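You operate a simulated robot arm through the tools that you are given. There is no shell and no other tool.

You are at the controls of a simulated robot arm. One attempt, no reset.

JOB
Swap the vial of pink liquid in carousel hole 3 for the vial on the tray.
Fine: turn hole 3 to the red arrow first, back under the nozzle last; old vial on the yellow tray; leave hole 1 alone.

The check looks at the end state, three seconds after you hand in, the way a careful person would. Anything else that was tipped, shoved, dropped, spilled or broken makes it a failure.

ROBOT AND FRAMES
A 6-joint arm with a fingered hand, fixed in place. Base frame: the origin is at the foot of the arm, x ahead of it, y to its left, z up; the work surface is at about z = 0.9. Readings come in m, degrees, newtons and seconds.
With the tool pointing down near the work surface it reaches from about 0.4 to 0.94 m from the base axis. Its first joint turns from -166.0 to 166.0 degrees. Payload 5 kg.
The TCP is the grasp point between the finger pads, 0.037 m short of the fingertips. In the tool frame z runs along the fingers and y along their closing line. The gripper opens to 0.124 m. The gripper's body begins 0.043 m behind the TCP. The gripper is a hand of 3 fingers: y runs from the thumb to the fingers, the wrist lies at [-0.021, -0.125, -0.215] in the tool frame, and closing takes about 1.5 s.
Orientation is told as [roll, pitch, yaw] about the base's x, y, z axes, in that order, counted from this pose: with the fingers straight down and the wrist toward the robot, the tool's x, y and z point along [0, 1, 0], [1, 0, 0] and [0, 0, -1] of the base frame.

CONTROLS
- The arm moves only by the tool play_rows. Its arguments are lists of equal length, an entry for each row: "hand": the gripper command, from -1 (shut) to 1 (fully open), values between in proportion; "xyz": the shift along the tool's x, y, z in m, a list of three; "delta_rot": the turn, a rotation vector about the tool's x, y, z in degrees, a list of three. In form: {"hand": [hand, ...], "xyz": [[dx, dy, dz], ...], "delta_rot": [[rx, ry, rz], ...]}. A call has 1 to 20 rows; each row shifts and turns the commanded pose from where the row before left it, along the tool's axes as they then stand. A row lasts 0.2 s, in which the tool goes at most 0.05 m and 8.6 degrees; a call with a longer step from one row to the next is refused whole, and so is a gripper value outside its range. Where a pose cannot be reached the arm comes as near as it can. A force on the tool above 70 N (or 10 N above the force at the start of the call, whichever is more), or a blocked arm, ends the call early, and 0.2 s more pass. Each finger travels about 0.072 m/s and halts on what it meets, pressing with about 31 N; the grip force reading is that of the motor and also rises with nothing between the fingers. The clock runs only during rows and for 0.2 s after the last one: add rows that do not move to give the fingers time. It gives the time, the measured TCP pose, the force on the tool (base axes), the opening and the grip force at its end, in the units of the frame above (readings bear some noise), with the torque about the TCP (base axes, N m) and any sound that the robot's microphone picked up.
- Cameras (640 x 400 px; columns grow to the right, rows downward): "scene" is fixed at [0.221, 0.499, 1.4737]; the picture's right is [-0.53, -0.85, 0.00], its down [-0.41, 0.26, -0.87] and it looks along [0.74, -0.46, -0.49] (base axes); focal length 310 px, centre (320, 200). "wrist" rides on the gripper at [0.072, -0.104, -0.154] in the tool frame; the picture's right is [-0.83, 0.26, -0.49], its down [-0.51, -0.72, 0.47] and it looks along [-0.23, 0.64, 0.73] (tool axes); focal length 243 px, centre (320, 200). There is no depth. A picture from a camera that has moved, and an enlarged one, comes with that camera's place and axes in the base frame and with its lens.
- grab_frame(camera): a new picture of that camera. It takes no simulated time.
- hand_shape(shape): the hand has 3 fingers and takes this shape, open, in about a second: jaw (thumb against the fingers, like two jaws); tri (thumb and two fingers); tip (a fingertip pinch); poke (one finger out to press); point (the index stretched); flat (the hand flat); cup (the hand cupped); fist (a fist). The gripper value then closes the fingers along that shape, each until it touches; the sizes above hold for jaw. It gives what a move gives, with no picture.
- zoom(camera, box): a new picture of the part [left, top, right, bottom] of that camera's present view, enlarged. It takes no simulated time.
- job_done(): hands the job in; it is judged then, once.

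Nothing tells you positions but the pictures and the camera data. Unless the task says otherwise, let go and move clear before handing in.

The tools are called after "Request:" as a command line: name --argument value ..., lists and objects as JSON in quotes. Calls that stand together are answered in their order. play_rows: Moves the arm, as the interface text tells. Its arguments: {"type":"object","properties":{"hand":{"type":"array","items":{"type":"number"}},"xyz":{"type":"array","items":{"type":"array","items":{"type":"number"}}},"delta_rot":{"type":"array","items":{"type":"array","items":{"type":"number"}}}},"required":["hand","xyz","delta_rot"]} The other tools are called the same way: hand_shape (shape) gives the hand a shape; grab_frame (camera) takes a picture; zoom (camera, box) takes an enlarged picture of a part of a camera's view; job_done () hands the job in.

At the start:

```text
t: 0.0
ee_pos: [0.7038, -0.2434, 1.2595]
ee_rot: [0.1, 0.1, -0.1]
contact_force: [0.2, 0.2, 0.2]
moment: [0.01, 0.03, 0.0]
width: 0.1238
finger_force: 0.0
shape: jaw
```

scene: 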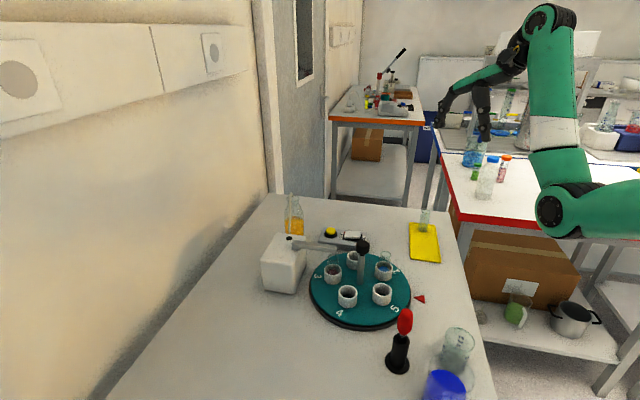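
wrist: 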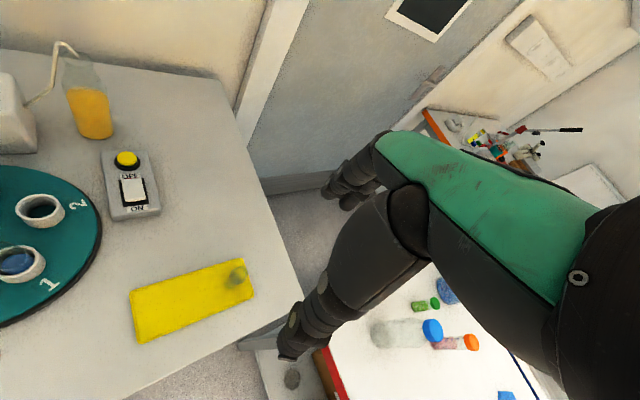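

I see a table with a teal carousel of numbered holes, a dosing pump with nozzle, a yellow tray with a vial on it, a switch box and a red arrow. I'll look closer before I move anything.

Request:
zoom --camera "scene" --box '[250, 180, 470, 340]'

Request:
zoom --camera "scene" --box '[300, 220, 420, 300]'

Request:
zoom --camera "wrist" --box '[0, 40, 300, 360]'

Request:
zoom --camera "scene" --box '[380, 190, 460, 280]'

```text
2.50 times, centred on (360, 260) of scene
camera zoom: at [0.221, 0.499, 1.4737], right [-0.53, -0.85, 0.0], down [-0.41, 0.26, -0.87], along [0.74, -0.46, -0.49], focal length 774 px, centre (220, 50)
```

zoom: 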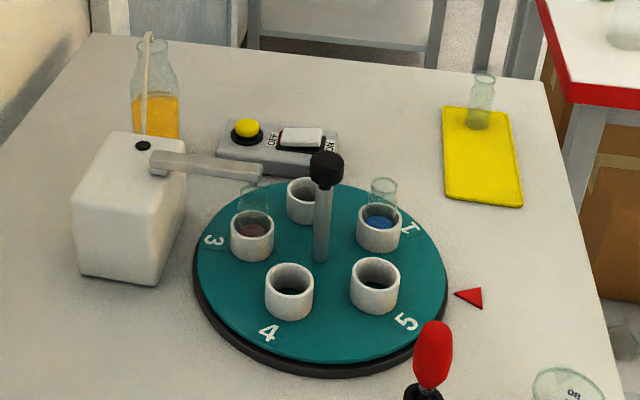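

```text
5.00 times, centred on (360, 260) of scene
camera zoom: at [0.221, 0.499, 1.4737], right [-0.53, -0.85, 0.0], down [-0.41, 0.26, -0.87], along [0.74, -0.46, -0.49], focal length 1548 px, centre (120, -100)
```

zoom: 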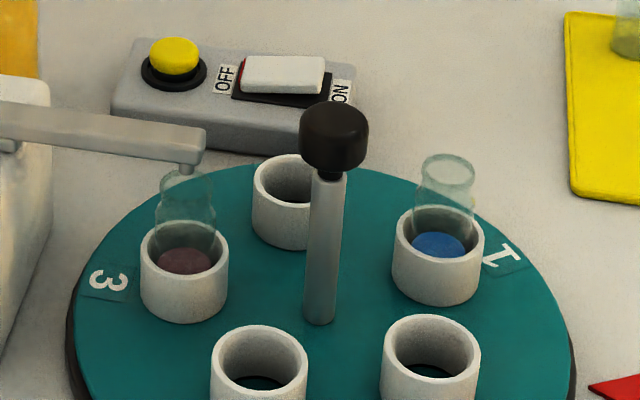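

```text
1.25 times, centred on (150, 200) of wrist
camera zoom: at [0.5995, -0.1709, 1.4144], right [0.26, -0.83, 0.49], down [-0.72, -0.51, -0.47], along [0.64, -0.23, -0.73], focal length 303 px, centre (532, 200)
```

zoom: 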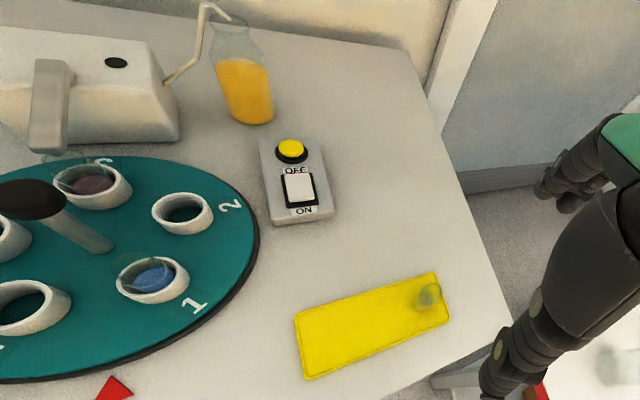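

```text
4.44 times, centred on (420, 235) of scene
camera zoom: at [0.221, 0.499, 1.4737], right [-0.53, -0.85, 0.0], down [-0.41, 0.26, -0.87], along [0.74, -0.46, -0.49], focal length 1376 px, centre (-124, 44)
```

zoom: 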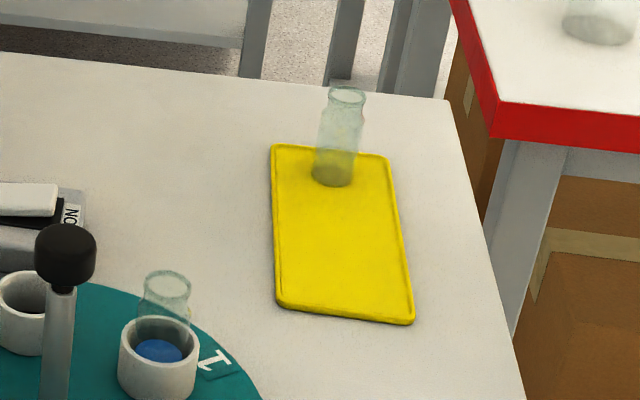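

I place the carousel centre near (0.65, 0.11), hole 3 at about 45° under the nozzle and the red arrow on the opposite side at about -135°. Next I'll check the control box, the red-handled object and the rest of the bench.

Request:
zoom --camera "scene" --box '[370, 280, 500, 400]'

Request:
zoom --camera "scene" --box '[310, 220, 380, 260]'

Request:
zoom --camera "scene" --box '[250, 190, 350, 300]'

Request:
zoom --camera "wrist" --box '[80, 130, 180, 230]'

Request:
zoom --camera "wrist" --box '[0, 130, 120, 330]'

Request:
zoom --camera "wrist" --box '[120, 240, 280, 350]'

```text
3.33 times, centred on (435, 340) of scene
camera zoom: at [0.221, 0.499, 1.4737], right [-0.53, -0.85, 0.0], down [-0.41, 0.26, -0.87], along [0.74, -0.46, -0.49], focal length 1032 px, centre (-63, -267)
```

zoom: 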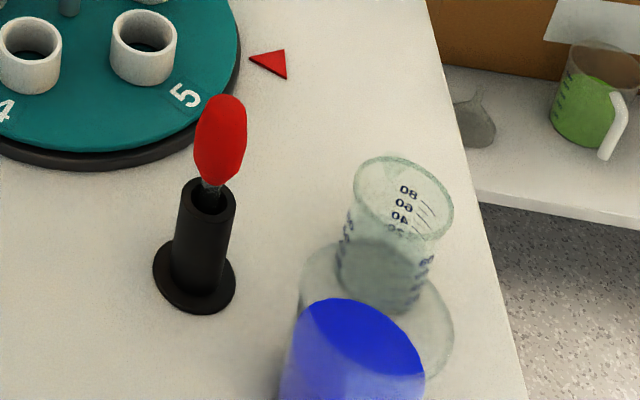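

```text
9.14 times, centred on (345, 240) of scene
camera zoom: at [0.221, 0.499, 1.4737], right [-0.53, -0.85, 0.0], down [-0.41, 0.26, -0.87], along [0.74, -0.46, -0.49], focal length 2830 px, centre (91, -166)
```

zoom: 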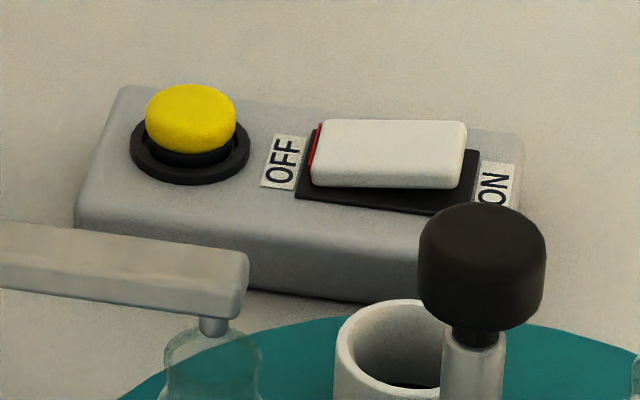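

```text
3.64 times, centred on (300, 245) of scene
camera zoom: at [0.221, 0.499, 1.4737], right [-0.53, -0.85, 0.0], down [-0.41, 0.26, -0.87], along [0.74, -0.46, -0.49], focal length 1126 px, centre (393, 36)
```

zoom: 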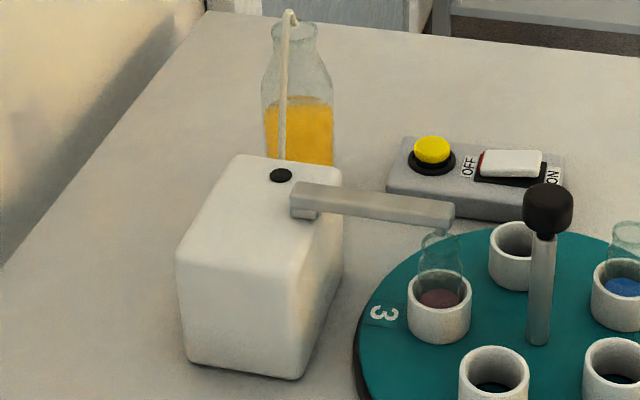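

```text
4.00 times, centred on (130, 180) of wrist
camera zoom: at [0.5995, -0.1709, 1.4144], right [0.26, -0.83, 0.49], down [-0.72, -0.51, -0.47], along [0.64, -0.23, -0.73], focal length 970 px, centre (1080, 280)
```

zoom: 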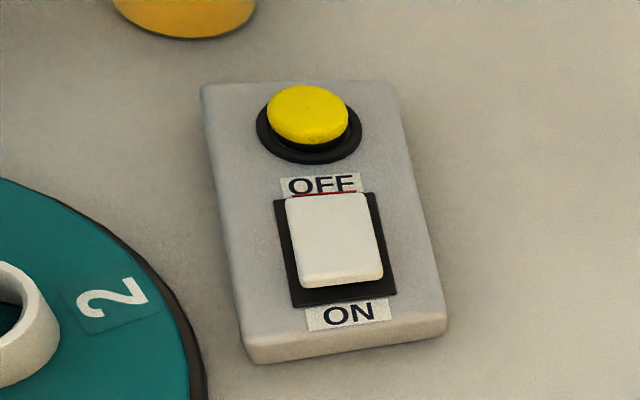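

```text
2.00 times, centred on (60, 230) of wrist
camera zoom: at [0.5995, -0.1709, 1.4144], right [0.26, -0.83, 0.49], down [-0.72, -0.51, -0.47], along [0.64, -0.23, -0.73], focal length 485 px, centre (840, 140)
```

zoom: 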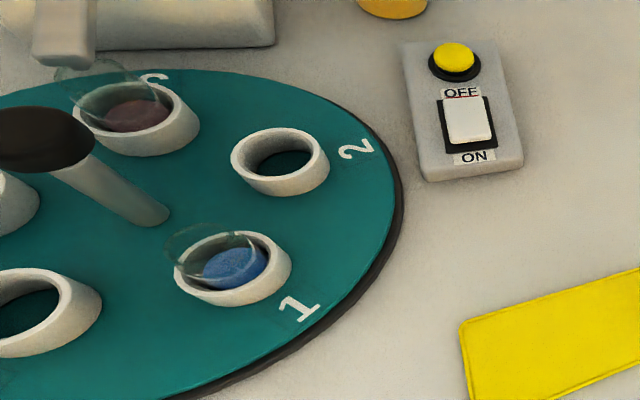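

```text
3.64 times, centred on (200, 295) of wrist
camera zoom: at [0.5995, -0.1709, 1.4144], right [0.26, -0.83, 0.49], down [-0.72, -0.51, -0.47], along [0.64, -0.23, -0.73], focal length 882 px, centre (756, -146)
```

zoom: 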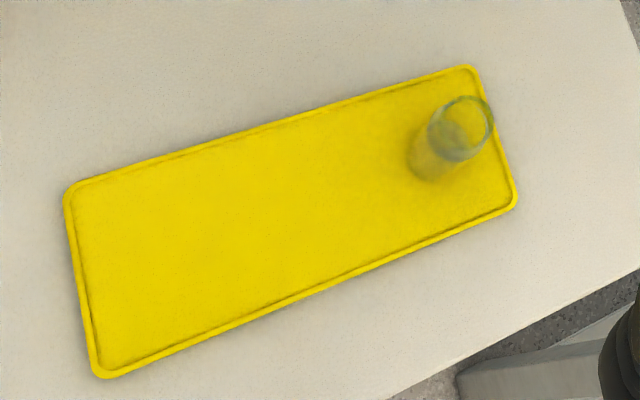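

The bench is clear to me; now I'll look at my own hand's geometry and the nozzle region in detail before planning the twist of the carousel's centre knob.

Request:
zoom --camera "scene" --box '[420, 20, 560, 160]'

Request:
zoom --camera "wrist" --box '[240, 100, 640, 400]'

Request:
zoom --camera "scene" --box '[310, 235, 350, 285]'

Request:
zoom --camera "scene" --box '[365, 240, 430, 310]'

```text
2.86 times, centred on (490, 90) of scene
camera zoom: at [0.221, 0.499, 1.4737], right [-0.53, -0.85, 0.0], down [-0.41, 0.26, -0.87], along [0.74, -0.46, -0.49], focal length 884 px, centre (-166, 514)
```

zoom: 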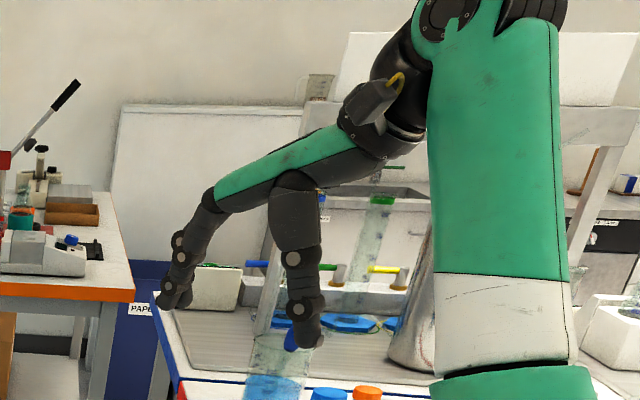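

```text
1.33 times, centred on (440, 250) of wrist
camera zoom: at [0.5995, -0.1709, 1.4144], right [0.26, -0.83, 0.49], down [-0.72, -0.51, -0.47], along [0.64, -0.23, -0.73], focal length 324 px, centre (160, 133)
```

zoom: 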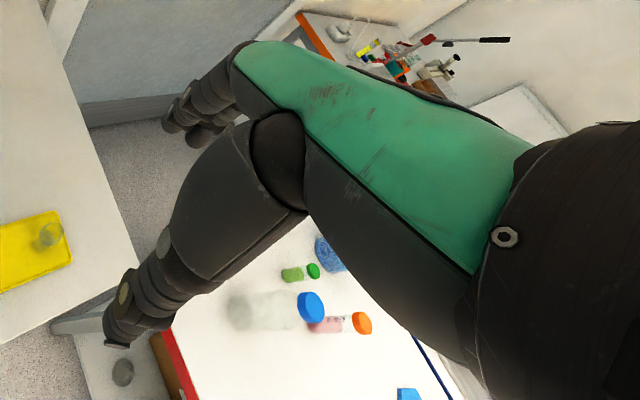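

```text
8.00 times, centred on (330, 260) of scene
camera zoom: at [0.221, 0.499, 1.4737], right [-0.53, -0.85, 0.0], down [-0.41, 0.26, -0.87], along [0.74, -0.46, -0.49], focal length 2476 px, centre (240, -280)
```

zoom: 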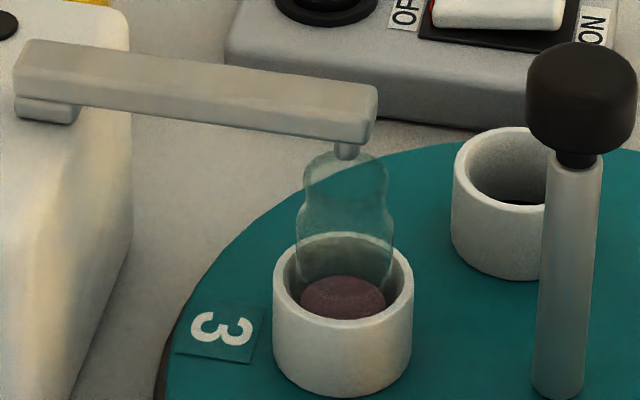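

```text
5.71 times, centred on (398, 275) of scene
camera zoom: at [0.221, 0.499, 1.4737], right [-0.53, -0.85, 0.0], down [-0.41, 0.26, -0.87], along [0.74, -0.46, -0.49], focal length 1769 px, centre (-123, -229)
```

zoom: 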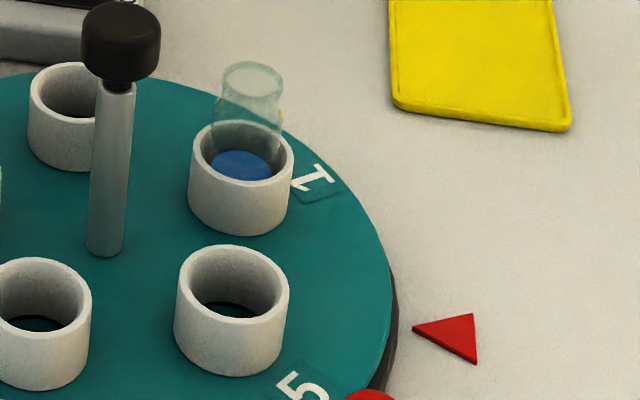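

I take the carousel knob to be at about (0.651, 0.114), with its top near z = 1.04. I'll fly high across to a point above it and take fresh pictures to refine that.

Request:
play_rows --hand '[1, 1, 1, 1, 1, 1, 1, 1, 1, 1, 1]' --xyz '[[0.02, -0.003, 0], [0.038, -0.006, 0], [0.038, -0.006, 0], [0.038, -0.006, 0], [0.038, -0.006, 0], [0.038, -0.006, 0], [0.038, -0.006, 0], [0.038, -0.006, 0], [0.038, -0.006, 0], [0.03, -0.003, 0], [0, 0, 0]]' --delta_rot '[[0, 0, 0], [0, 0, 0], [0, 0, 0], [0, 0, 0], [0, 0, 0], [0, 0, 0], [0, 0, 0], [0, 0, 0], [0, 0, 0], [0, 0, 0], [0, 0, 0]]'

Request:
grab_frame --camera "scene"

Request:
grab_frame --camera "wrist"

```text
t: 2.4
ee_pos: [0.703, 0.1033, 1.2124]
ee_rot: [0.0, 0.0, 0.0]
contact_force: [0.1, 0.5, 0.2]
moment: [0.0, 0.02, 0.01]
width: 0.1236
finger_force: 0.0
shape: jaw
out of reach, approached as far as the arm can: row 1, 2, 3, 4, 5, 6, 7, 8, 9
```

```text
taken
```

scene: 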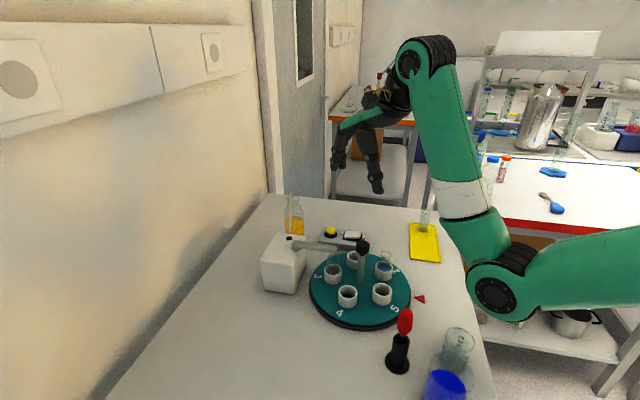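

```text
taken
camera wrist: at [0.5992, 0.1755, 1.3662], right [0.26, -0.83, 0.49], down [-0.72, -0.51, -0.47], along [0.64, -0.23, -0.73], focal length 243 px, centre (320, 200)
```

wrist: 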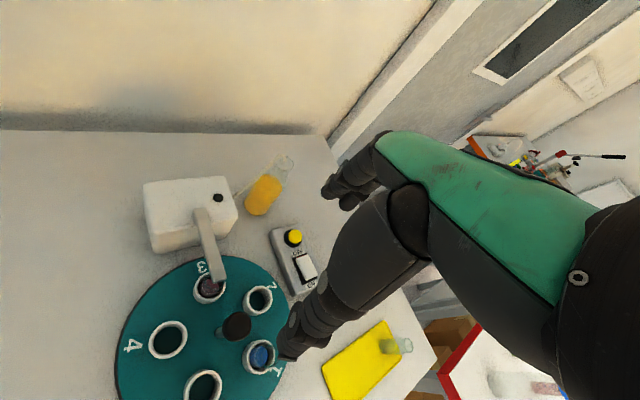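

The picture puts the knob at (0.651, 0.115), top near z = 1.04, which agrees with my earlier estimate. The arm stopped at its reach limit here, so I'll make a small downward test move to learn where the commanded pose stands.

Request:
play_rows --hand '[1, 1]' --xyz '[[0, 0, 0.03], [0, 0, 0]]' --delta_rot '[[0, 0, 0], [0, 0, 0]]'

```text
t: 3.0
ee_pos: [0.703, 0.1022, 1.1842]
ee_rot: [0.0, 0.0, 0.0]
contact_force: [0.5, 0.3, 0.3]
moment: [-0.02, -0.01, 0.02]
width: 0.1235
finger_force: 0.1
shape: jaw
```

The commanded pose follows the measured one. Now I'll move over the knob at z of about 1.12 and narrow the fingers.

Request:
play_rows --hand '[0.8, 0.5, 0.2, 0.2, 0.2]' --xyz '[[0.006, -0.026, 0.02], [0.007, -0.026, 0.02], [0, 0, 0.02], [0, 0, 0], [0, 0, 0]]' --delta_rot '[[0, 0, 0], [0, 0, 0], [0, 0, 0], [0, 0, 0], [0, 0, 0]]'

Request:
grab_frame --camera "scene"

Request:
grab_frame --camera "wrist"

```text
t: 4.2
ee_pos: [0.6506, 0.114, 1.124]
ee_rot: [0.1, 0.0, 0.0]
contact_force: [-0.6, 0.0, 0.3]
moment: [0.01, 0.0, 0.03]
width: 0.0751
finger_force: 0.1
shape: jaw
```

```text
taken
```

scene: 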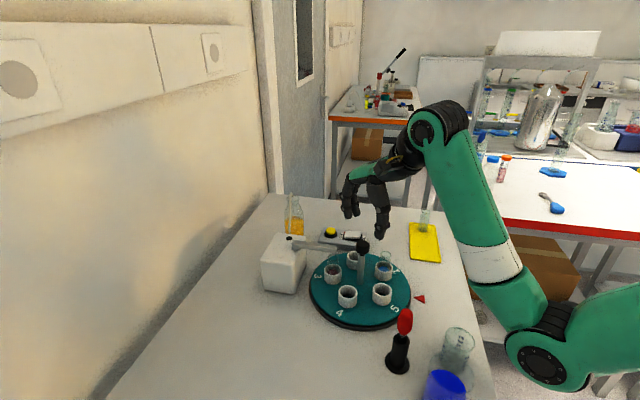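

```text
taken
camera wrist: at [0.5471, 0.1859, 1.2771], right [0.26, -0.83, 0.49], down [-0.72, -0.51, -0.47], along [0.64, -0.23, -0.73], focal length 243 px, centre (320, 200)
```

wrist: 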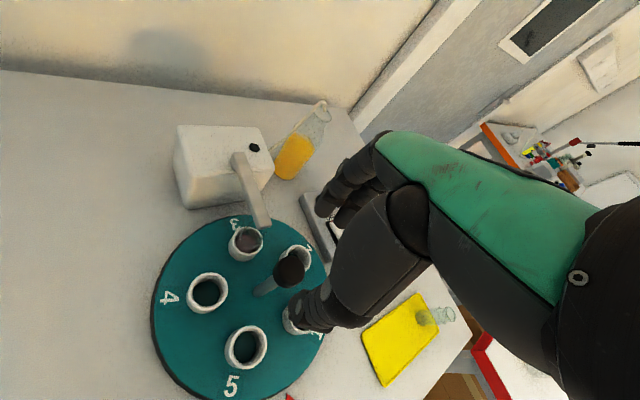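

The knob sits right below the hand at about (0.651, 0.116). At this safe height I'll test how far the hand can yaw, since the carousel needs about 180°.

Request:
play_rows --hand '[0.2, 0.2, 0.2, 0.2, 0.2, 0.2, 0.2, 0.2, 0.2, 0.2, 0.2]' --xyz '[[0, 0, 0], [0, 0, 0], [0, 0, 0], [0, 0, 0], [0, 0, 0], [0, 0, 0], [0, 0, 0], [0, 0, 0], [0, 0, 0], [0, 0, 0], [0, 0, 0]]' --delta_rot '[[0, 0, -8.5], [0, 0, -8.5], [0, 0, -8.5], [0, 0, -8.5], [0, 0, -8.5], [0, 0, -8.5], [0, 0, -8.5], [0, 0, -8.5], [0, 0, -8.5], [0, 0, -8.5], [0, 0, 0]]'

Request:
grab_frame --camera "scene"

Request:
grab_frame --camera "wrist"

```text
t: 6.6
ee_pos: [0.6825, 0.1344, 1.0888]
ee_rot: [-0.2, -0.1, 85.0]
contact_force: [0.4, -1.1, 0.3]
moment: [0.04, 0.02, 0.0]
width: 0.0751
finger_force: 0.1
shape: jaw
out of reach, approached as far as the arm can: row 8, 9, 10
```

```text
taken
```

scene: 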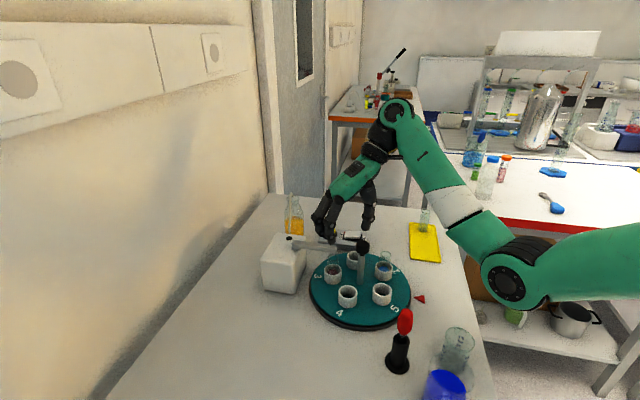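

```text
taken
camera wrist: at [0.6008, 0.0361, 1.2424], right [0.85, 0.19, 0.49], down [0.44, -0.76, -0.47], along [0.29, 0.62, -0.73], focal length 243 px, centre (320, 200)
```

wrist: 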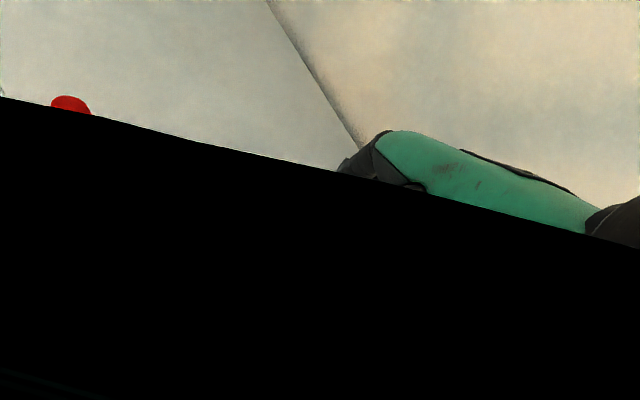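

At about +60° and beyond the pose goes out of reach and drifts, so I'll rotate back and then test the other direction in smaller amounts.

Request:
play_rows --hand '[0.2, 0.2, 0.2, 0.2, 0.2, 0.2, 0.2, 0.2, 0.2, 0.2, 0.2, 0.2]' --xyz '[[0, 0, -0.03], [0, 0, 0], [0, 0, 0], [0, 0, 0], [0, 0, 0], [0, 0, 0], [0, 0, 0], [0, 0, 0], [0, 0, 0], [0, 0, 0], [-0.019, -0.0315, 0], [0, 0, 0]]' --delta_rot '[[0, 0, 8.5], [0, 0, 8.5], [0, 0, 8.5], [0, 0, 8.5], [0, 0, 8.5], [0, 0, 8.5], [0, 0, 8.5], [0, 0, 8.5], [0, 0, 8.5], [0, 0, 8.5], [0, 0, 0], [0, 0, 0]]'

```text
t: 9.2
ee_pos: [0.6511, 0.1149, 1.1195]
ee_rot: [0.1, 0.1, -0.2]
contact_force: [0.4, -0.3, -0.5]
moment: [0.0, 0.02, -0.01]
width: 0.0751
finger_force: 0.0
shape: jaw
```

I'm back over the knob at yaw 0. Now I'll try the negative yaw side.

Request:
play_rows --hand '[0.2, 0.2, 0.2, 0.2, 0.2, 0.2, 0.2, 0.2]' --xyz '[[0, 0, 0], [0, 0, 0], [0, 0, 0], [0, 0, 0], [0, 0, 0], [0, 0, 0], [0, 0, 0], [0, 0, 0]]' --delta_rot '[[0, 0, 8.5], [0, 0, 8.5], [0, 0, 8.5], [0, 0, 8.5], [0, 0, 8.5], [0, 0, 8.5], [0, 0, 8.5], [0, 0, 0]]'

Request:
grab_frame --camera "scene"

Request:
grab_frame --camera "wrist"

```text
t: 11.0
ee_pos: [0.6905, 0.1061, 1.0724]
ee_rot: [0.3, -0.1, -59.5]
contact_force: [-0.3, 1.0, -0.1]
moment: [-0.04, 0.03, -0.01]
width: 0.0747
finger_force: 0.1
shape: jaw
out of reach, approached as far as the arm can: row 5, 6, 7
```

```text
taken
```

scene: 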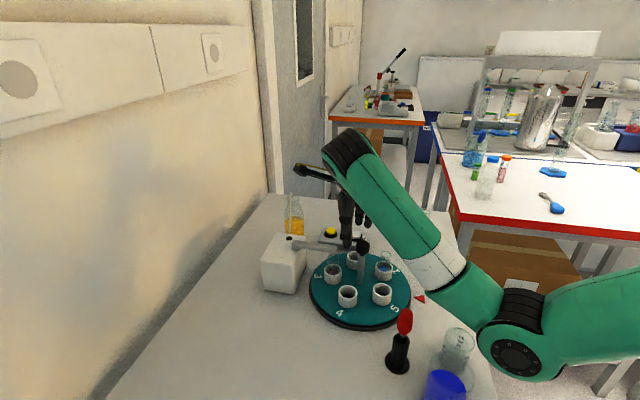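

```text
taken
camera wrist: at [0.6994, 0.232, 1.2267], right [-0.58, -0.65, 0.49], down [-0.8, 0.36, -0.48], along [0.13, -0.67, -0.73], focal length 243 px, centre (320, 200)
```

wrist: 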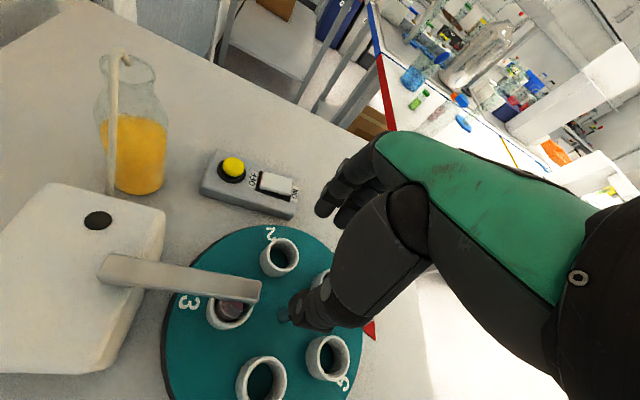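

The reachable yaw window here is roughly -34° to +60°, so I'll ratchet the knob in two clockwise strokes. That direction also keeps vial 1 from passing under the nozzle. First I'll return over the knob, a bit lower but still clear of it.

Request:
play_rows --hand '[0.2, 0.2, 0.2, 0.2, 0.2, 0.2, 0.2, 0.2]' --xyz '[[0, 0, -0.006], [0, 0, -0.006], [0, 0, -0.006], [0, 0, -0.006], [0, 0, -0.006], [0, 0, 0], [-0.0025, -0.0405, 0], [0, 0, 0]]' --delta_rot '[[0, 0, -8.5], [0, 0, -8.5], [0, 0, -8.5], [0, 0, -8.5], [0, 0, -8.5], [0, 0, 0], [0, 0, 0], [0, 0, 0]]'

```text
t: 12.8
ee_pos: [0.6519, 0.1142, 1.1022]
ee_rot: [0.0, 0.0, -17.1]
contact_force: [0.2, 0.1, -0.1]
moment: [-0.02, -0.02, 0.01]
width: 0.0746
finger_force: 0.0
shape: jaw
```

I'm over the knob at yaw -17°. I'll lower slightly to z = 1.083, which is still above the knob, and rotate to about +51° as the start of the first stroke.

Request:
play_rows --hand '[0.2, 0.2, 0.2, 0.2, 0.2, 0.2, 0.2, 0.2, 0.2, 0.2, 0.2]' --xyz '[[0, 0, 0.019], [0, 0, 0], [0, 0, 0], [0, 0, 0], [0, 0, 0], [0, 0, 0], [0, 0, 0], [0, 0, 0], [0, 0, 0], [0, 0, 0], [0, 0, 0]]' --delta_rot '[[0, 0, 0], [0, 0, -8.5], [0, 0, -8.5], [0, 0, -8.5], [0, 0, -8.5], [0, 0, -8.5], [0, 0, -8.5], [0, 0, -8.5], [0, 0, -8.5], [0, 0, 0], [0, 0, 0]]'

Request:
zoom --camera "scene" --box '[270, 150, 430, 330]'

Request:
grab_frame --camera "wrist"

```text
t: 15.2
ee_pos: [0.6516, 0.1137, 1.0836]
ee_rot: [0.0, -0.1, 51.1]
contact_force: [-0.5, 0.0, 0.1]
moment: [0.03, 0.0, 0.0]
width: 0.0748
finger_force: 0.1
shape: jaw
```

```text
2.22 times, centred on (350, 240) of scene
camera zoom: at [0.221, 0.499, 1.4737], right [-0.53, -0.85, 0.0], down [-0.41, 0.26, -0.87], along [0.74, -0.46, -0.49], focal length 688 px, centre (253, 111)
```

zoom: 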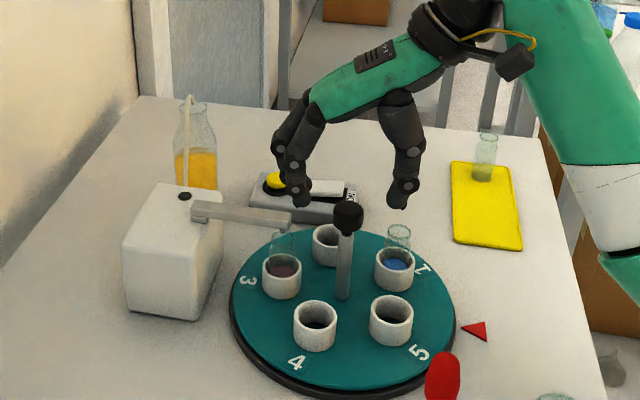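

```text
taken
camera wrist: at [0.5298, 0.0785, 1.2374], right [0.81, -0.32, 0.49], down [-0.06, -0.88, -0.47], along [0.58, 0.35, -0.73], focal length 243 px, centre (320, 200)
```

wrist: 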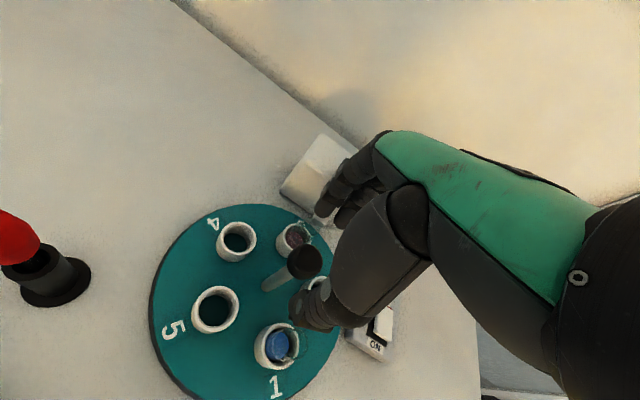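

The hand is at yaw 51° above the knob, with the fingers toward the nozzle arm. I'll zoom to check the knob centring and nozzle-arm clearance before closing in.

Request:
zoom --camera "wrist" --box '[230, 190, 390, 350]'

Request:
zoom --camera "scene" --box '[325, 190, 395, 250]'

```text
2.50 times, centred on (310, 270) of wrist
camera zoom: at [0.5298, 0.0785, 1.2374], right [0.81, -0.32, 0.49], down [-0.06, -0.88, -0.47], along [0.58, 0.35, -0.73], focal length 606 px, centre (345, 25)
```

zoom: 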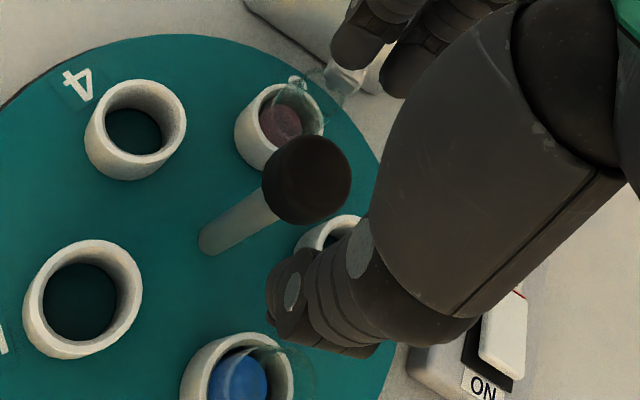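

```text
6.67 times, centred on (360, 220) of scene
camera zoom: at [0.221, 0.499, 1.4737], right [-0.53, -0.85, 0.0], down [-0.41, 0.26, -0.87], along [0.74, -0.46, -0.49], focal length 2063 px, centre (53, 67)
```

zoom: 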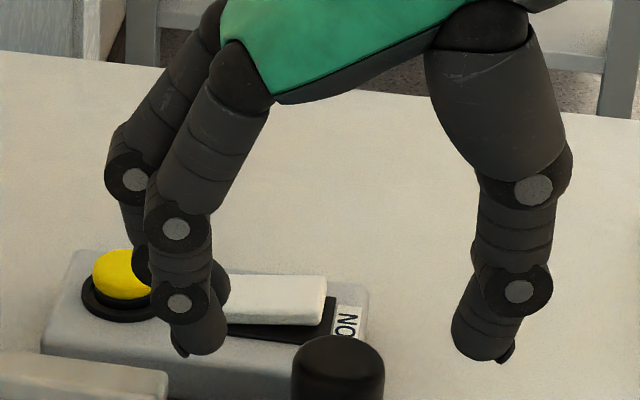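

The fingers straddle the knob, and the nozzle arm top (z of about 1.017) stays just outside them. I'll narrow to about 5 cm, descend so the tips are around the knob, and look before closing.

Request:
play_rows --hand '[-0.1, -0.19, -0.19, -0.19, -0.19, -0.19]' --xyz '[[0, 0, 0], [0, 0, 0], [0, 0, 0.012], [0, 0, 0.012], [0, 0, 0.009], [0, 0, 0]]' --delta_rot '[[0, 0, 0], [0, 0, 0], [0, 0, 0], [0, 0, 0], [0, 0, 0], [0, 0, 0]]'

Request:
zoom --camera "scene" --box '[310, 180, 410, 280]'

Request:
zoom --camera "wrist" --box '[230, 150, 390, 310]'

```text
t: 16.6
ee_pos: [0.6525, 0.1153, 1.051]
ee_rot: [0.0, 0.1, 51.1]
contact_force: [0.3, -0.7, 0.7]
moment: [-0.01, 0.01, -0.01]
width: 0.051
finger_force: 0.1
shape: jaw
```

```text
4.00 times, centred on (360, 230) of scene
camera zoom: at [0.221, 0.499, 1.4737], right [-0.53, -0.85, 0.0], down [-0.41, 0.26, -0.87], along [0.74, -0.46, -0.49], focal length 1238 px, centre (160, 80)
```

zoom: 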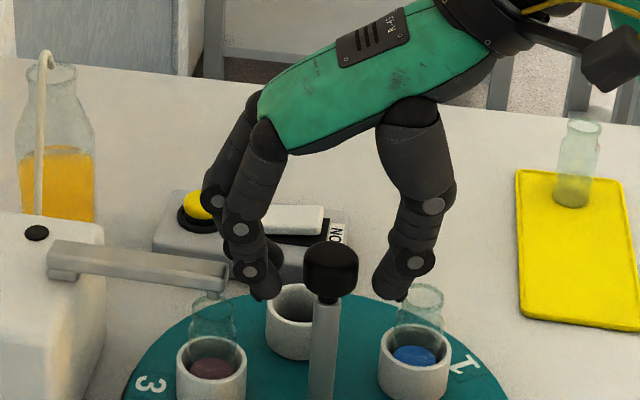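

```text
2.50 times, centred on (310, 230) of wrist
camera zoom: at [0.5301, 0.0787, 1.2049], right [0.81, -0.32, 0.49], down [-0.06, -0.88, -0.47], along [0.58, 0.35, -0.73], focal length 606 px, centre (345, 125)
```

zoom: 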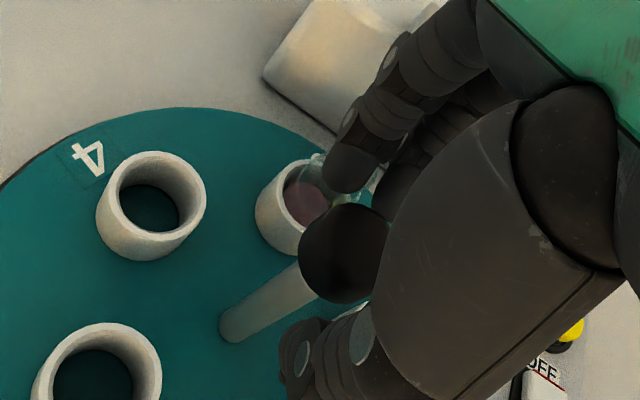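

The knob is between the thumb and fingers and centred to within about 3 mm. I'll close on it now.

Request:
play_rows --hand '[-0.19, -0.6, -1, -1, -1, -1]' --xyz '[[0.001, -0.002, 0.002], [0, 0, 0], [0, 0, 0], [0, 0, 0], [0, 0, 0], [0, 0, 0]]' --delta_rot '[[0, 0, 0], [0, 0, 0], [0, 0, 0], [0, 0, 0], [0, 0, 0], [0, 0, 0]]'

Request:
zoom --camera "scene" --box '[310, 180, 410, 280]'

Request:
zoom --camera "wrist" --box '[230, 150, 390, 310]'

```text
t: 18.0
ee_pos: [0.6496, 0.1131, 1.0488]
ee_rot: [0.0, 0.1, 50.9]
contact_force: [-1.2, -1.1, -2.2]
moment: [-0.04, 0.01, 0.03]
width: 0.0225
finger_force: 31.2
shape: jaw
```

```text
4.00 times, centred on (360, 230) of scene
camera zoom: at [0.221, 0.499, 1.4737], right [-0.53, -0.85, 0.0], down [-0.41, 0.26, -0.87], along [0.74, -0.46, -0.49], focal length 1238 px, centre (160, 80)
```

zoom: 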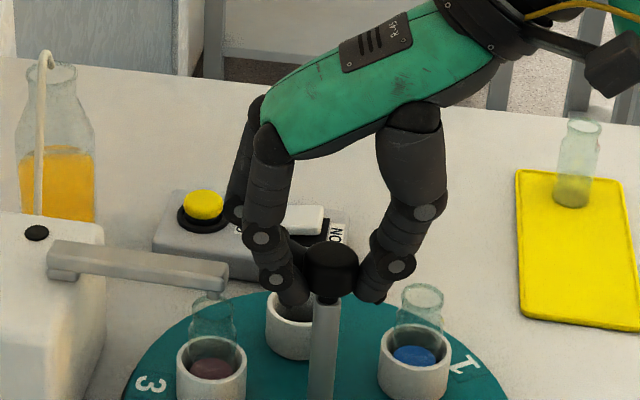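

```text
2.50 times, centred on (310, 230) of wrist
camera zoom: at [0.5284, 0.0779, 1.2027], right [0.81, -0.32, 0.49], down [-0.06, -0.88, -0.47], along [0.58, 0.35, -0.73], focal length 606 px, centre (345, 125)
```

zoom: 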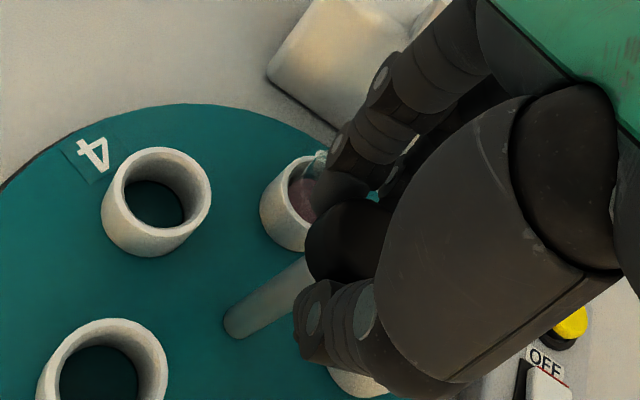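

The fingers have stopped on something, grip force 31 N and opening 0.0225. I'll try a small clockwise twist of about 18° and see whether the carousel follows.

Request:
play_rows --hand '[-1, -1, -1, -1, -1, -1]' --xyz '[[0, 0, 0], [0, 0, 0], [0, 0, 0], [0, 0, 0], [0, 0, 0], [0, 0, 0]]' --delta_rot '[[0, 0, 3], [0, 0, 5], [0, 0, 5], [0, 0, 4], [0, 0, 0], [0, 0, 0]]'

Request:
zoom --camera "scene" --box '[290, 190, 430, 340]'

```text
t: 19.4
ee_pos: [0.6495, 0.1142, 1.0496]
ee_rot: [0.0, 0.0, 34.0]
contact_force: [0.0, -1.2, -3.7]
moment: [0.01, -0.06, -0.01]
width: 0.0222
finger_force: 31.2
shape: jaw
```

```text
2.67 times, centred on (360, 265) of scene
camera zoom: at [0.221, 0.499, 1.4737], right [-0.53, -0.85, 0.0], down [-0.41, 0.26, -0.87], along [0.74, -0.46, -0.49], focal length 825 px, centre (213, 27)
```

zoom: 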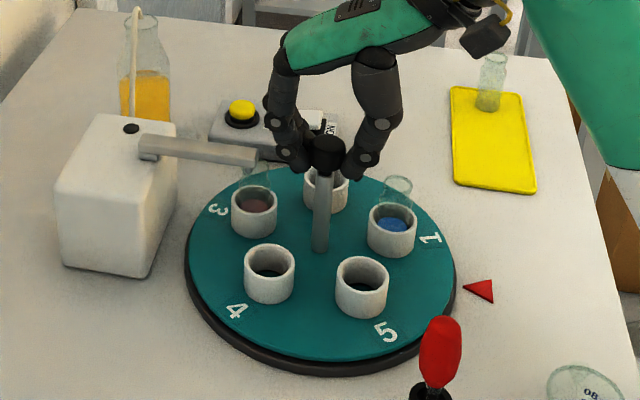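

The carousel turns smoothly with the knob. I'll continue the clockwise stroke to about yaw -30°.

Request:
play_rows --hand '[-1, -1, -1, -1, -1, -1, -1, -1, -1, -1, -1, -1]' --xyz '[[0, 0, 0], [0, 0, 0], [0, 0, 0], [0, 0, 0], [0, 0, 0], [0, 0, 0], [0, 0, 0], [0, 0, 0], [0, 0, 0], [0, 0, 0], [0, 0, 0], [0, 0, 0]]' --delta_rot '[[0, 0, 4], [0, 0, 6], [0, 0, 7], [0, 0, 7], [0, 0, 7], [0, 0, 7], [0, 0, 7], [0, 0, 7], [0, 0, 6], [0, 0, 4], [0, 0, 2], [0, 0, 0]]'

Request:
zoom --camera "scene" --box '[290, 190, 430, 340]'

Request:
grab_frame --camera "wrist"

```text
t: 22.0
ee_pos: [0.6501, 0.1131, 1.0484]
ee_rot: [-0.1, 0.0, -29.9]
contact_force: [2.1, 1.9, 3.9]
moment: [0.05, -0.11, 0.03]
width: 0.0222
finger_force: 31.0
shape: jaw
```

```text
2.67 times, centred on (360, 265) of scene
camera zoom: at [0.221, 0.499, 1.4737], right [-0.53, -0.85, 0.0], down [-0.41, 0.26, -0.87], along [0.74, -0.46, -0.49], focal length 825 px, centre (213, 27)
```

zoom: 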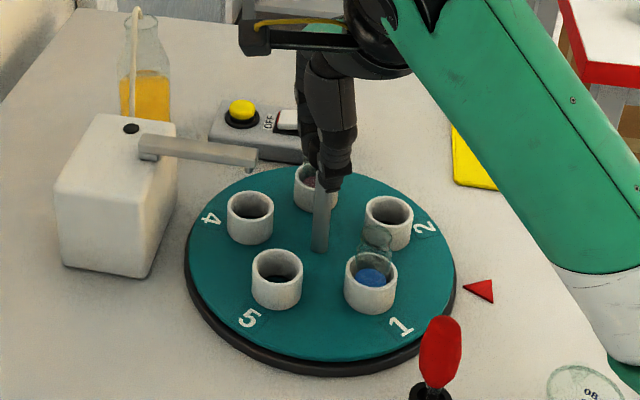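

```text
taken
camera wrist: at [0.596, 0.2287, 1.2024], right [-0.19, -0.85, 0.49], down [-0.88, -0.08, -0.47], along [0.44, -0.52, -0.73], focal length 243 px, centre (320, 200)
```

wrist: 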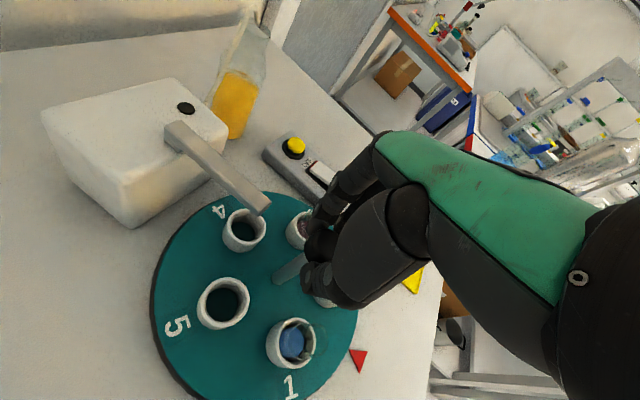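

The carousel has followed by about 81°, so hole 3 is now near -36°. I'll release, lift clear and rotate back for the next stroke.

Request:
play_rows --hand '[-0.6, -0.19, -0.19, -0.19, -0.19, -0.19, -0.19, -0.19]' --xyz '[[0, 0, 0], [0, 0, 0], [0, 0, 0], [0, 0, 0], [0, 0, -0.012], [0, 0, -0.012], [0, 0, -0.011], [0, 0, 0]]' --delta_rot '[[0, 0, 0], [0, 0, 0], [0, 0, 0], [0, 0, 0], [0, 0, 0], [0, 0, 0], [0, 0, 0], [0, 0, 0]]'

Request:
zoom --camera "scene" --box '[290, 190, 430, 340]'

Request:
grab_frame --camera "wrist"

```text
t: 23.8
ee_pos: [0.649, 0.114, 1.0834]
ee_rot: [0.1, -0.1, -29.9]
contact_force: [-0.4, 0.1, -0.1]
moment: [0.02, 0.0, -0.01]
width: 0.0496
finger_force: 0.0
shape: jaw
```

```text
2.67 times, centred on (360, 265) of scene
camera zoom: at [0.221, 0.499, 1.4737], right [-0.53, -0.85, 0.0], down [-0.41, 0.26, -0.87], along [0.74, -0.46, -0.49], focal length 825 px, centre (213, 27)
```

zoom: 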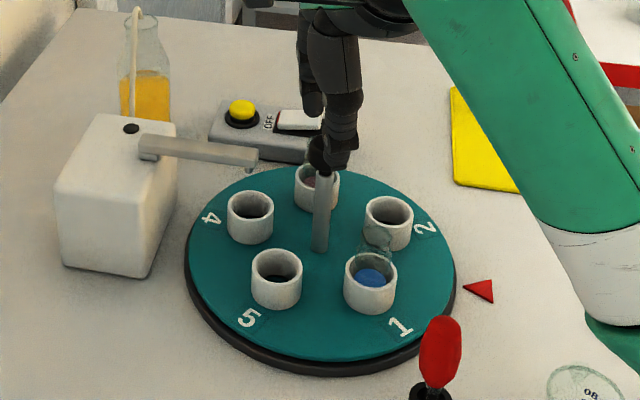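

```text
taken
camera wrist: at [0.5956, 0.2288, 1.2376], right [-0.19, -0.85, 0.49], down [-0.88, -0.08, -0.47], along [0.44, -0.52, -0.73], focal length 243 px, centre (320, 200)
```

wrist: 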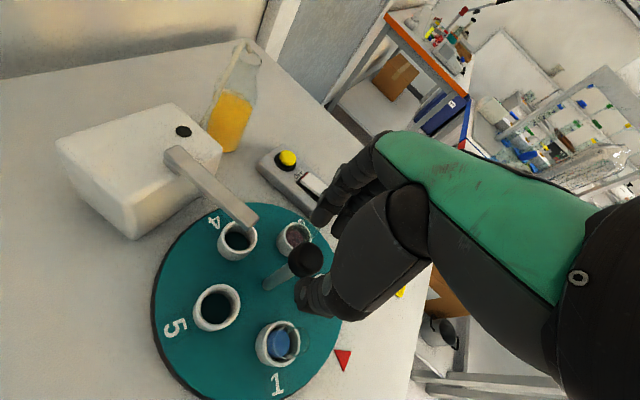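

It released cleanly, and the carousel held its position. I'll rotate the hand back to about +55°, descend and re-grip the knob.

Request:
play_rows --hand '[-0.19, -0.19, -0.19, -0.19, -0.19, -0.19, -0.19, -0.19, -0.19, -0.19, -0.19, -0.19, -0.19, -0.19, -0.19]' --xyz '[[0, 0, 0], [0, 0, 0], [0, 0, 0], [0, 0, 0], [0, 0, 0], [0, 0, 0], [0, 0, 0], [0, 0, 0], [0, 0, 0], [0, 0, 0], [0, 0, 0], [0, 0, 0.012], [0, 0, 0.012], [0, 0, 0.011], [0, 0, 0]]' --delta_rot '[[0, 0, -8.5], [0, 0, -8.5], [0, 0, -8.5], [0, 0, -8.5], [0, 0, -8.5], [0, 0, -8.5], [0, 0, -8.5], [0, 0, -8.5], [0, 0, -8.5], [0, 0, -8.5], [0, 0, 0], [0, 0, 0], [0, 0, 0], [0, 0, 0], [0, 0, 0]]'

Request:
zoom --camera "scene" --box '[310, 180, 410, 280]'

```text
t: 27.0
ee_pos: [0.6498, 0.1127, 1.0483]
ee_rot: [0.1, 0.0, 55.0]
contact_force: [1.0, -0.5, 0.3]
moment: [0.04, -0.04, -0.03]
width: 0.0496
finger_force: 0.0
shape: jaw
```

```text
4.00 times, centred on (360, 230) of scene
camera zoom: at [0.221, 0.499, 1.4737], right [-0.53, -0.85, 0.0], down [-0.41, 0.26, -0.87], along [0.74, -0.46, -0.49], focal length 1238 px, centre (160, 80)
```

zoom: 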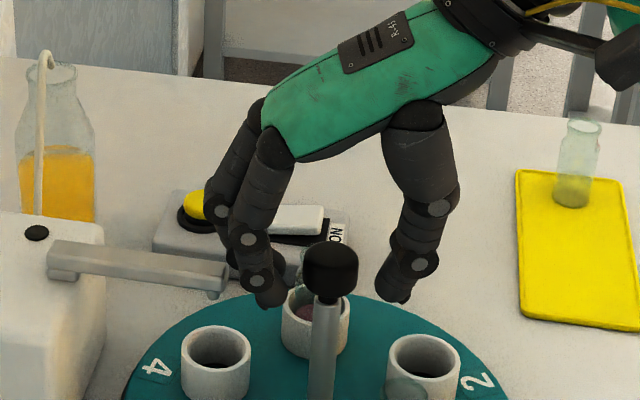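

Everything is aligned again with the knob between the fingers. I'll close and twist clockwise another 85°.

Request:
play_rows --hand '[-0.6, -1, -1, -1, -1, -1, -1, -1, -1, -1, -1, -1, -1, -1, -1, -1, -1, -1, -1, -1]' --xyz '[[0, 0, 0], [0, 0, 0], [0, 0, 0], [0, 0, 0], [0, 0, 0], [0, 0, 0], [0, 0, 0], [0, 0, 0], [0, 0, 0], [0, 0, 0], [0, 0, 0], [0, 0, 0], [0, 0, 0], [0, 0, 0], [0, 0, 0], [0, 0, 0], [0, 0, 0], [0, 0, 0], [0, 0, 0], [0, 0, 0]]' --delta_rot '[[0, 0, 0], [0, 0, 0], [0, 0, 0], [0, 0, 0], [0, 0, 0], [0, 0, 3], [0, 0, 5], [0, 0, 7], [0, 0, 7], [0, 0, 7], [0, 0, 7], [0, 0, 7], [0, 0, 7], [0, 0, 7], [0, 0, 7], [0, 0, 7], [0, 0, 6], [0, 0, 5], [0, 0, 3], [0, 0, 0]]'

Request:
zoom --camera "scene" --box '[290, 190, 430, 340]'

Request:
grab_frame --camera "wrist"

```text
t: 31.2
ee_pos: [0.6499, 0.1122, 1.0482]
ee_rot: [0.1, 0.1, -29.9]
contact_force: [6.6, 7.4, -4.6]
moment: [0.21, -0.19, -0.01]
width: 0.0228
finger_force: 30.7
shape: jaw
```

```text
2.67 times, centred on (360, 265) of scene
camera zoom: at [0.221, 0.499, 1.4737], right [-0.53, -0.85, 0.0], down [-0.41, 0.26, -0.87], along [0.74, -0.46, -0.49], focal length 825 px, centre (213, 27)
```

zoom: 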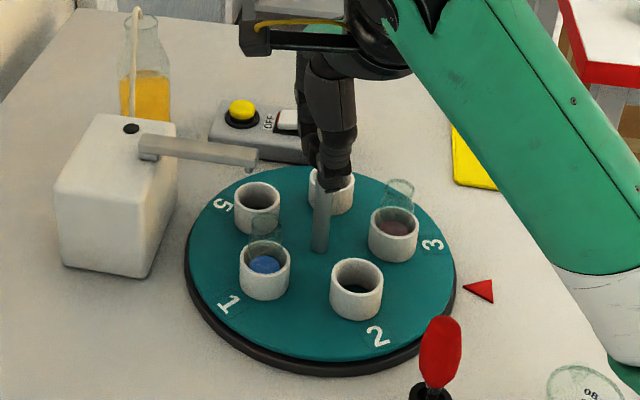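

```text
taken
camera wrist: at [0.5956, 0.2288, 1.2022], right [-0.19, -0.85, 0.49], down [-0.88, -0.08, -0.47], along [0.44, -0.52, -0.73], focal length 243 px, centre (320, 200)
```

wrist: 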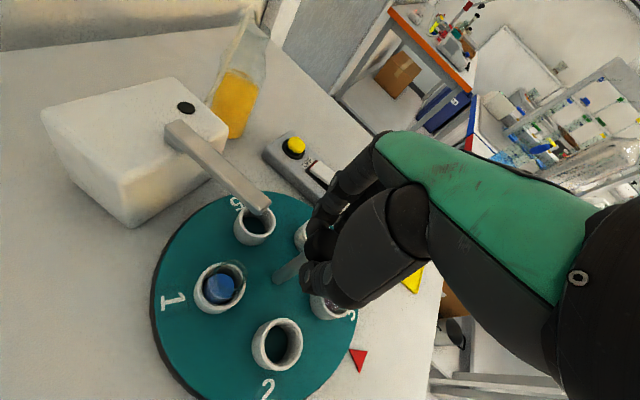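

By my estimate hole 3 is now near -120° and the arrow is at about -135°, so about 15° more is needed. I'll open slightly, rotate the hand back in place and do a short third stroke.

Request:
play_rows --hand '[-0.6, -0.19, -0.19, -0.19, -0.19, -0.19, -0.19, -0.19, -0.19, -0.6, -1, -1, -1, -1, -1, -1, -1, -1, -1]' --xyz '[[0, 0, 0], [0, 0, 0], [0, 0, 0], [0, 0, 0], [0, 0, 0], [0, 0, 0], [0, 0, 0], [0, 0, 0], [0, 0, 0], [0, 0, 0], [0, 0, 0], [0, 0, 0], [0, 0, 0], [0, 0, 0], [0, 0, 0], [0, 0, 0], [0, 0, 0], [0, 0, 0], [0, 0, 0]]' --delta_rot '[[0, 0, 0], [0, 0, 0], [0, 0, 0], [0, 0, 0], [0, 0, -8], [0, 0, -8], [0, 0, -6], [0, 0, 0], [0, 0, 0], [0, 0, 0], [0, 0, 0], [0, 0, 0], [0, 0, 0], [0, 0, 0], [0, 0, 4], [0, 0, 5], [0, 0, 4], [0, 0, 2], [0, 0, 0]]'

Request:
zoom --camera "scene" --box '[290, 190, 430, 340]'

Request:
grab_frame --camera "wrist"

```text
t: 35.2
ee_pos: [0.6485, 0.1132, 1.0468]
ee_rot: [0.0, 0.0, -23.0]
contact_force: [-1.4, 7.0, -4.6]
moment: [0.2, 0.02, 0.08]
width: 0.0219
finger_force: 31.0
shape: jaw
```

```text
2.67 times, centred on (360, 265) of scene
camera zoom: at [0.221, 0.499, 1.4737], right [-0.53, -0.85, 0.0], down [-0.41, 0.26, -0.87], along [0.74, -0.46, -0.49], focal length 825 px, centre (213, 27)
```

zoom: 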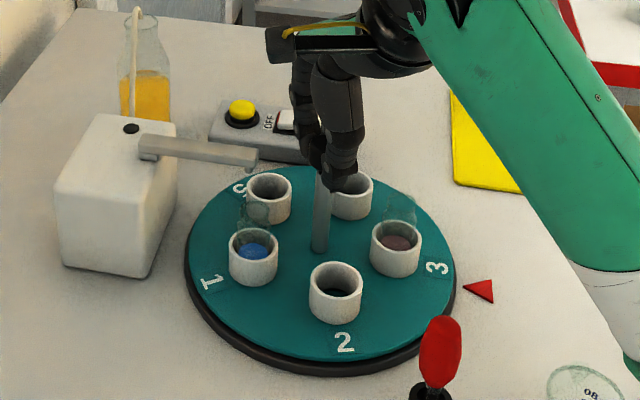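

```text
taken
camera wrist: at [0.5815, 0.2208, 1.2021], right [-0.08, -0.87, 0.49], down [-0.86, -0.18, -0.47], along [0.5, -0.46, -0.73], focal length 243 px, centre (320, 200)
```

wrist: 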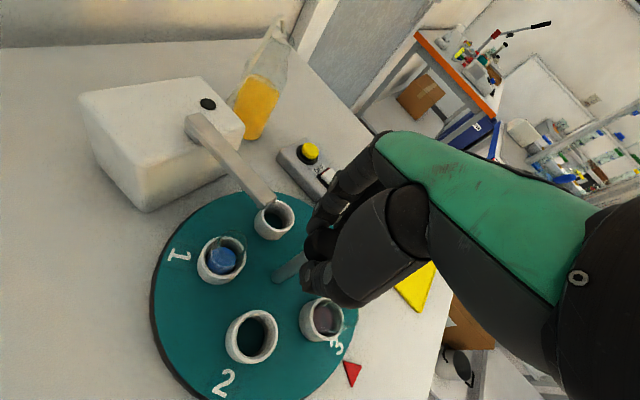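

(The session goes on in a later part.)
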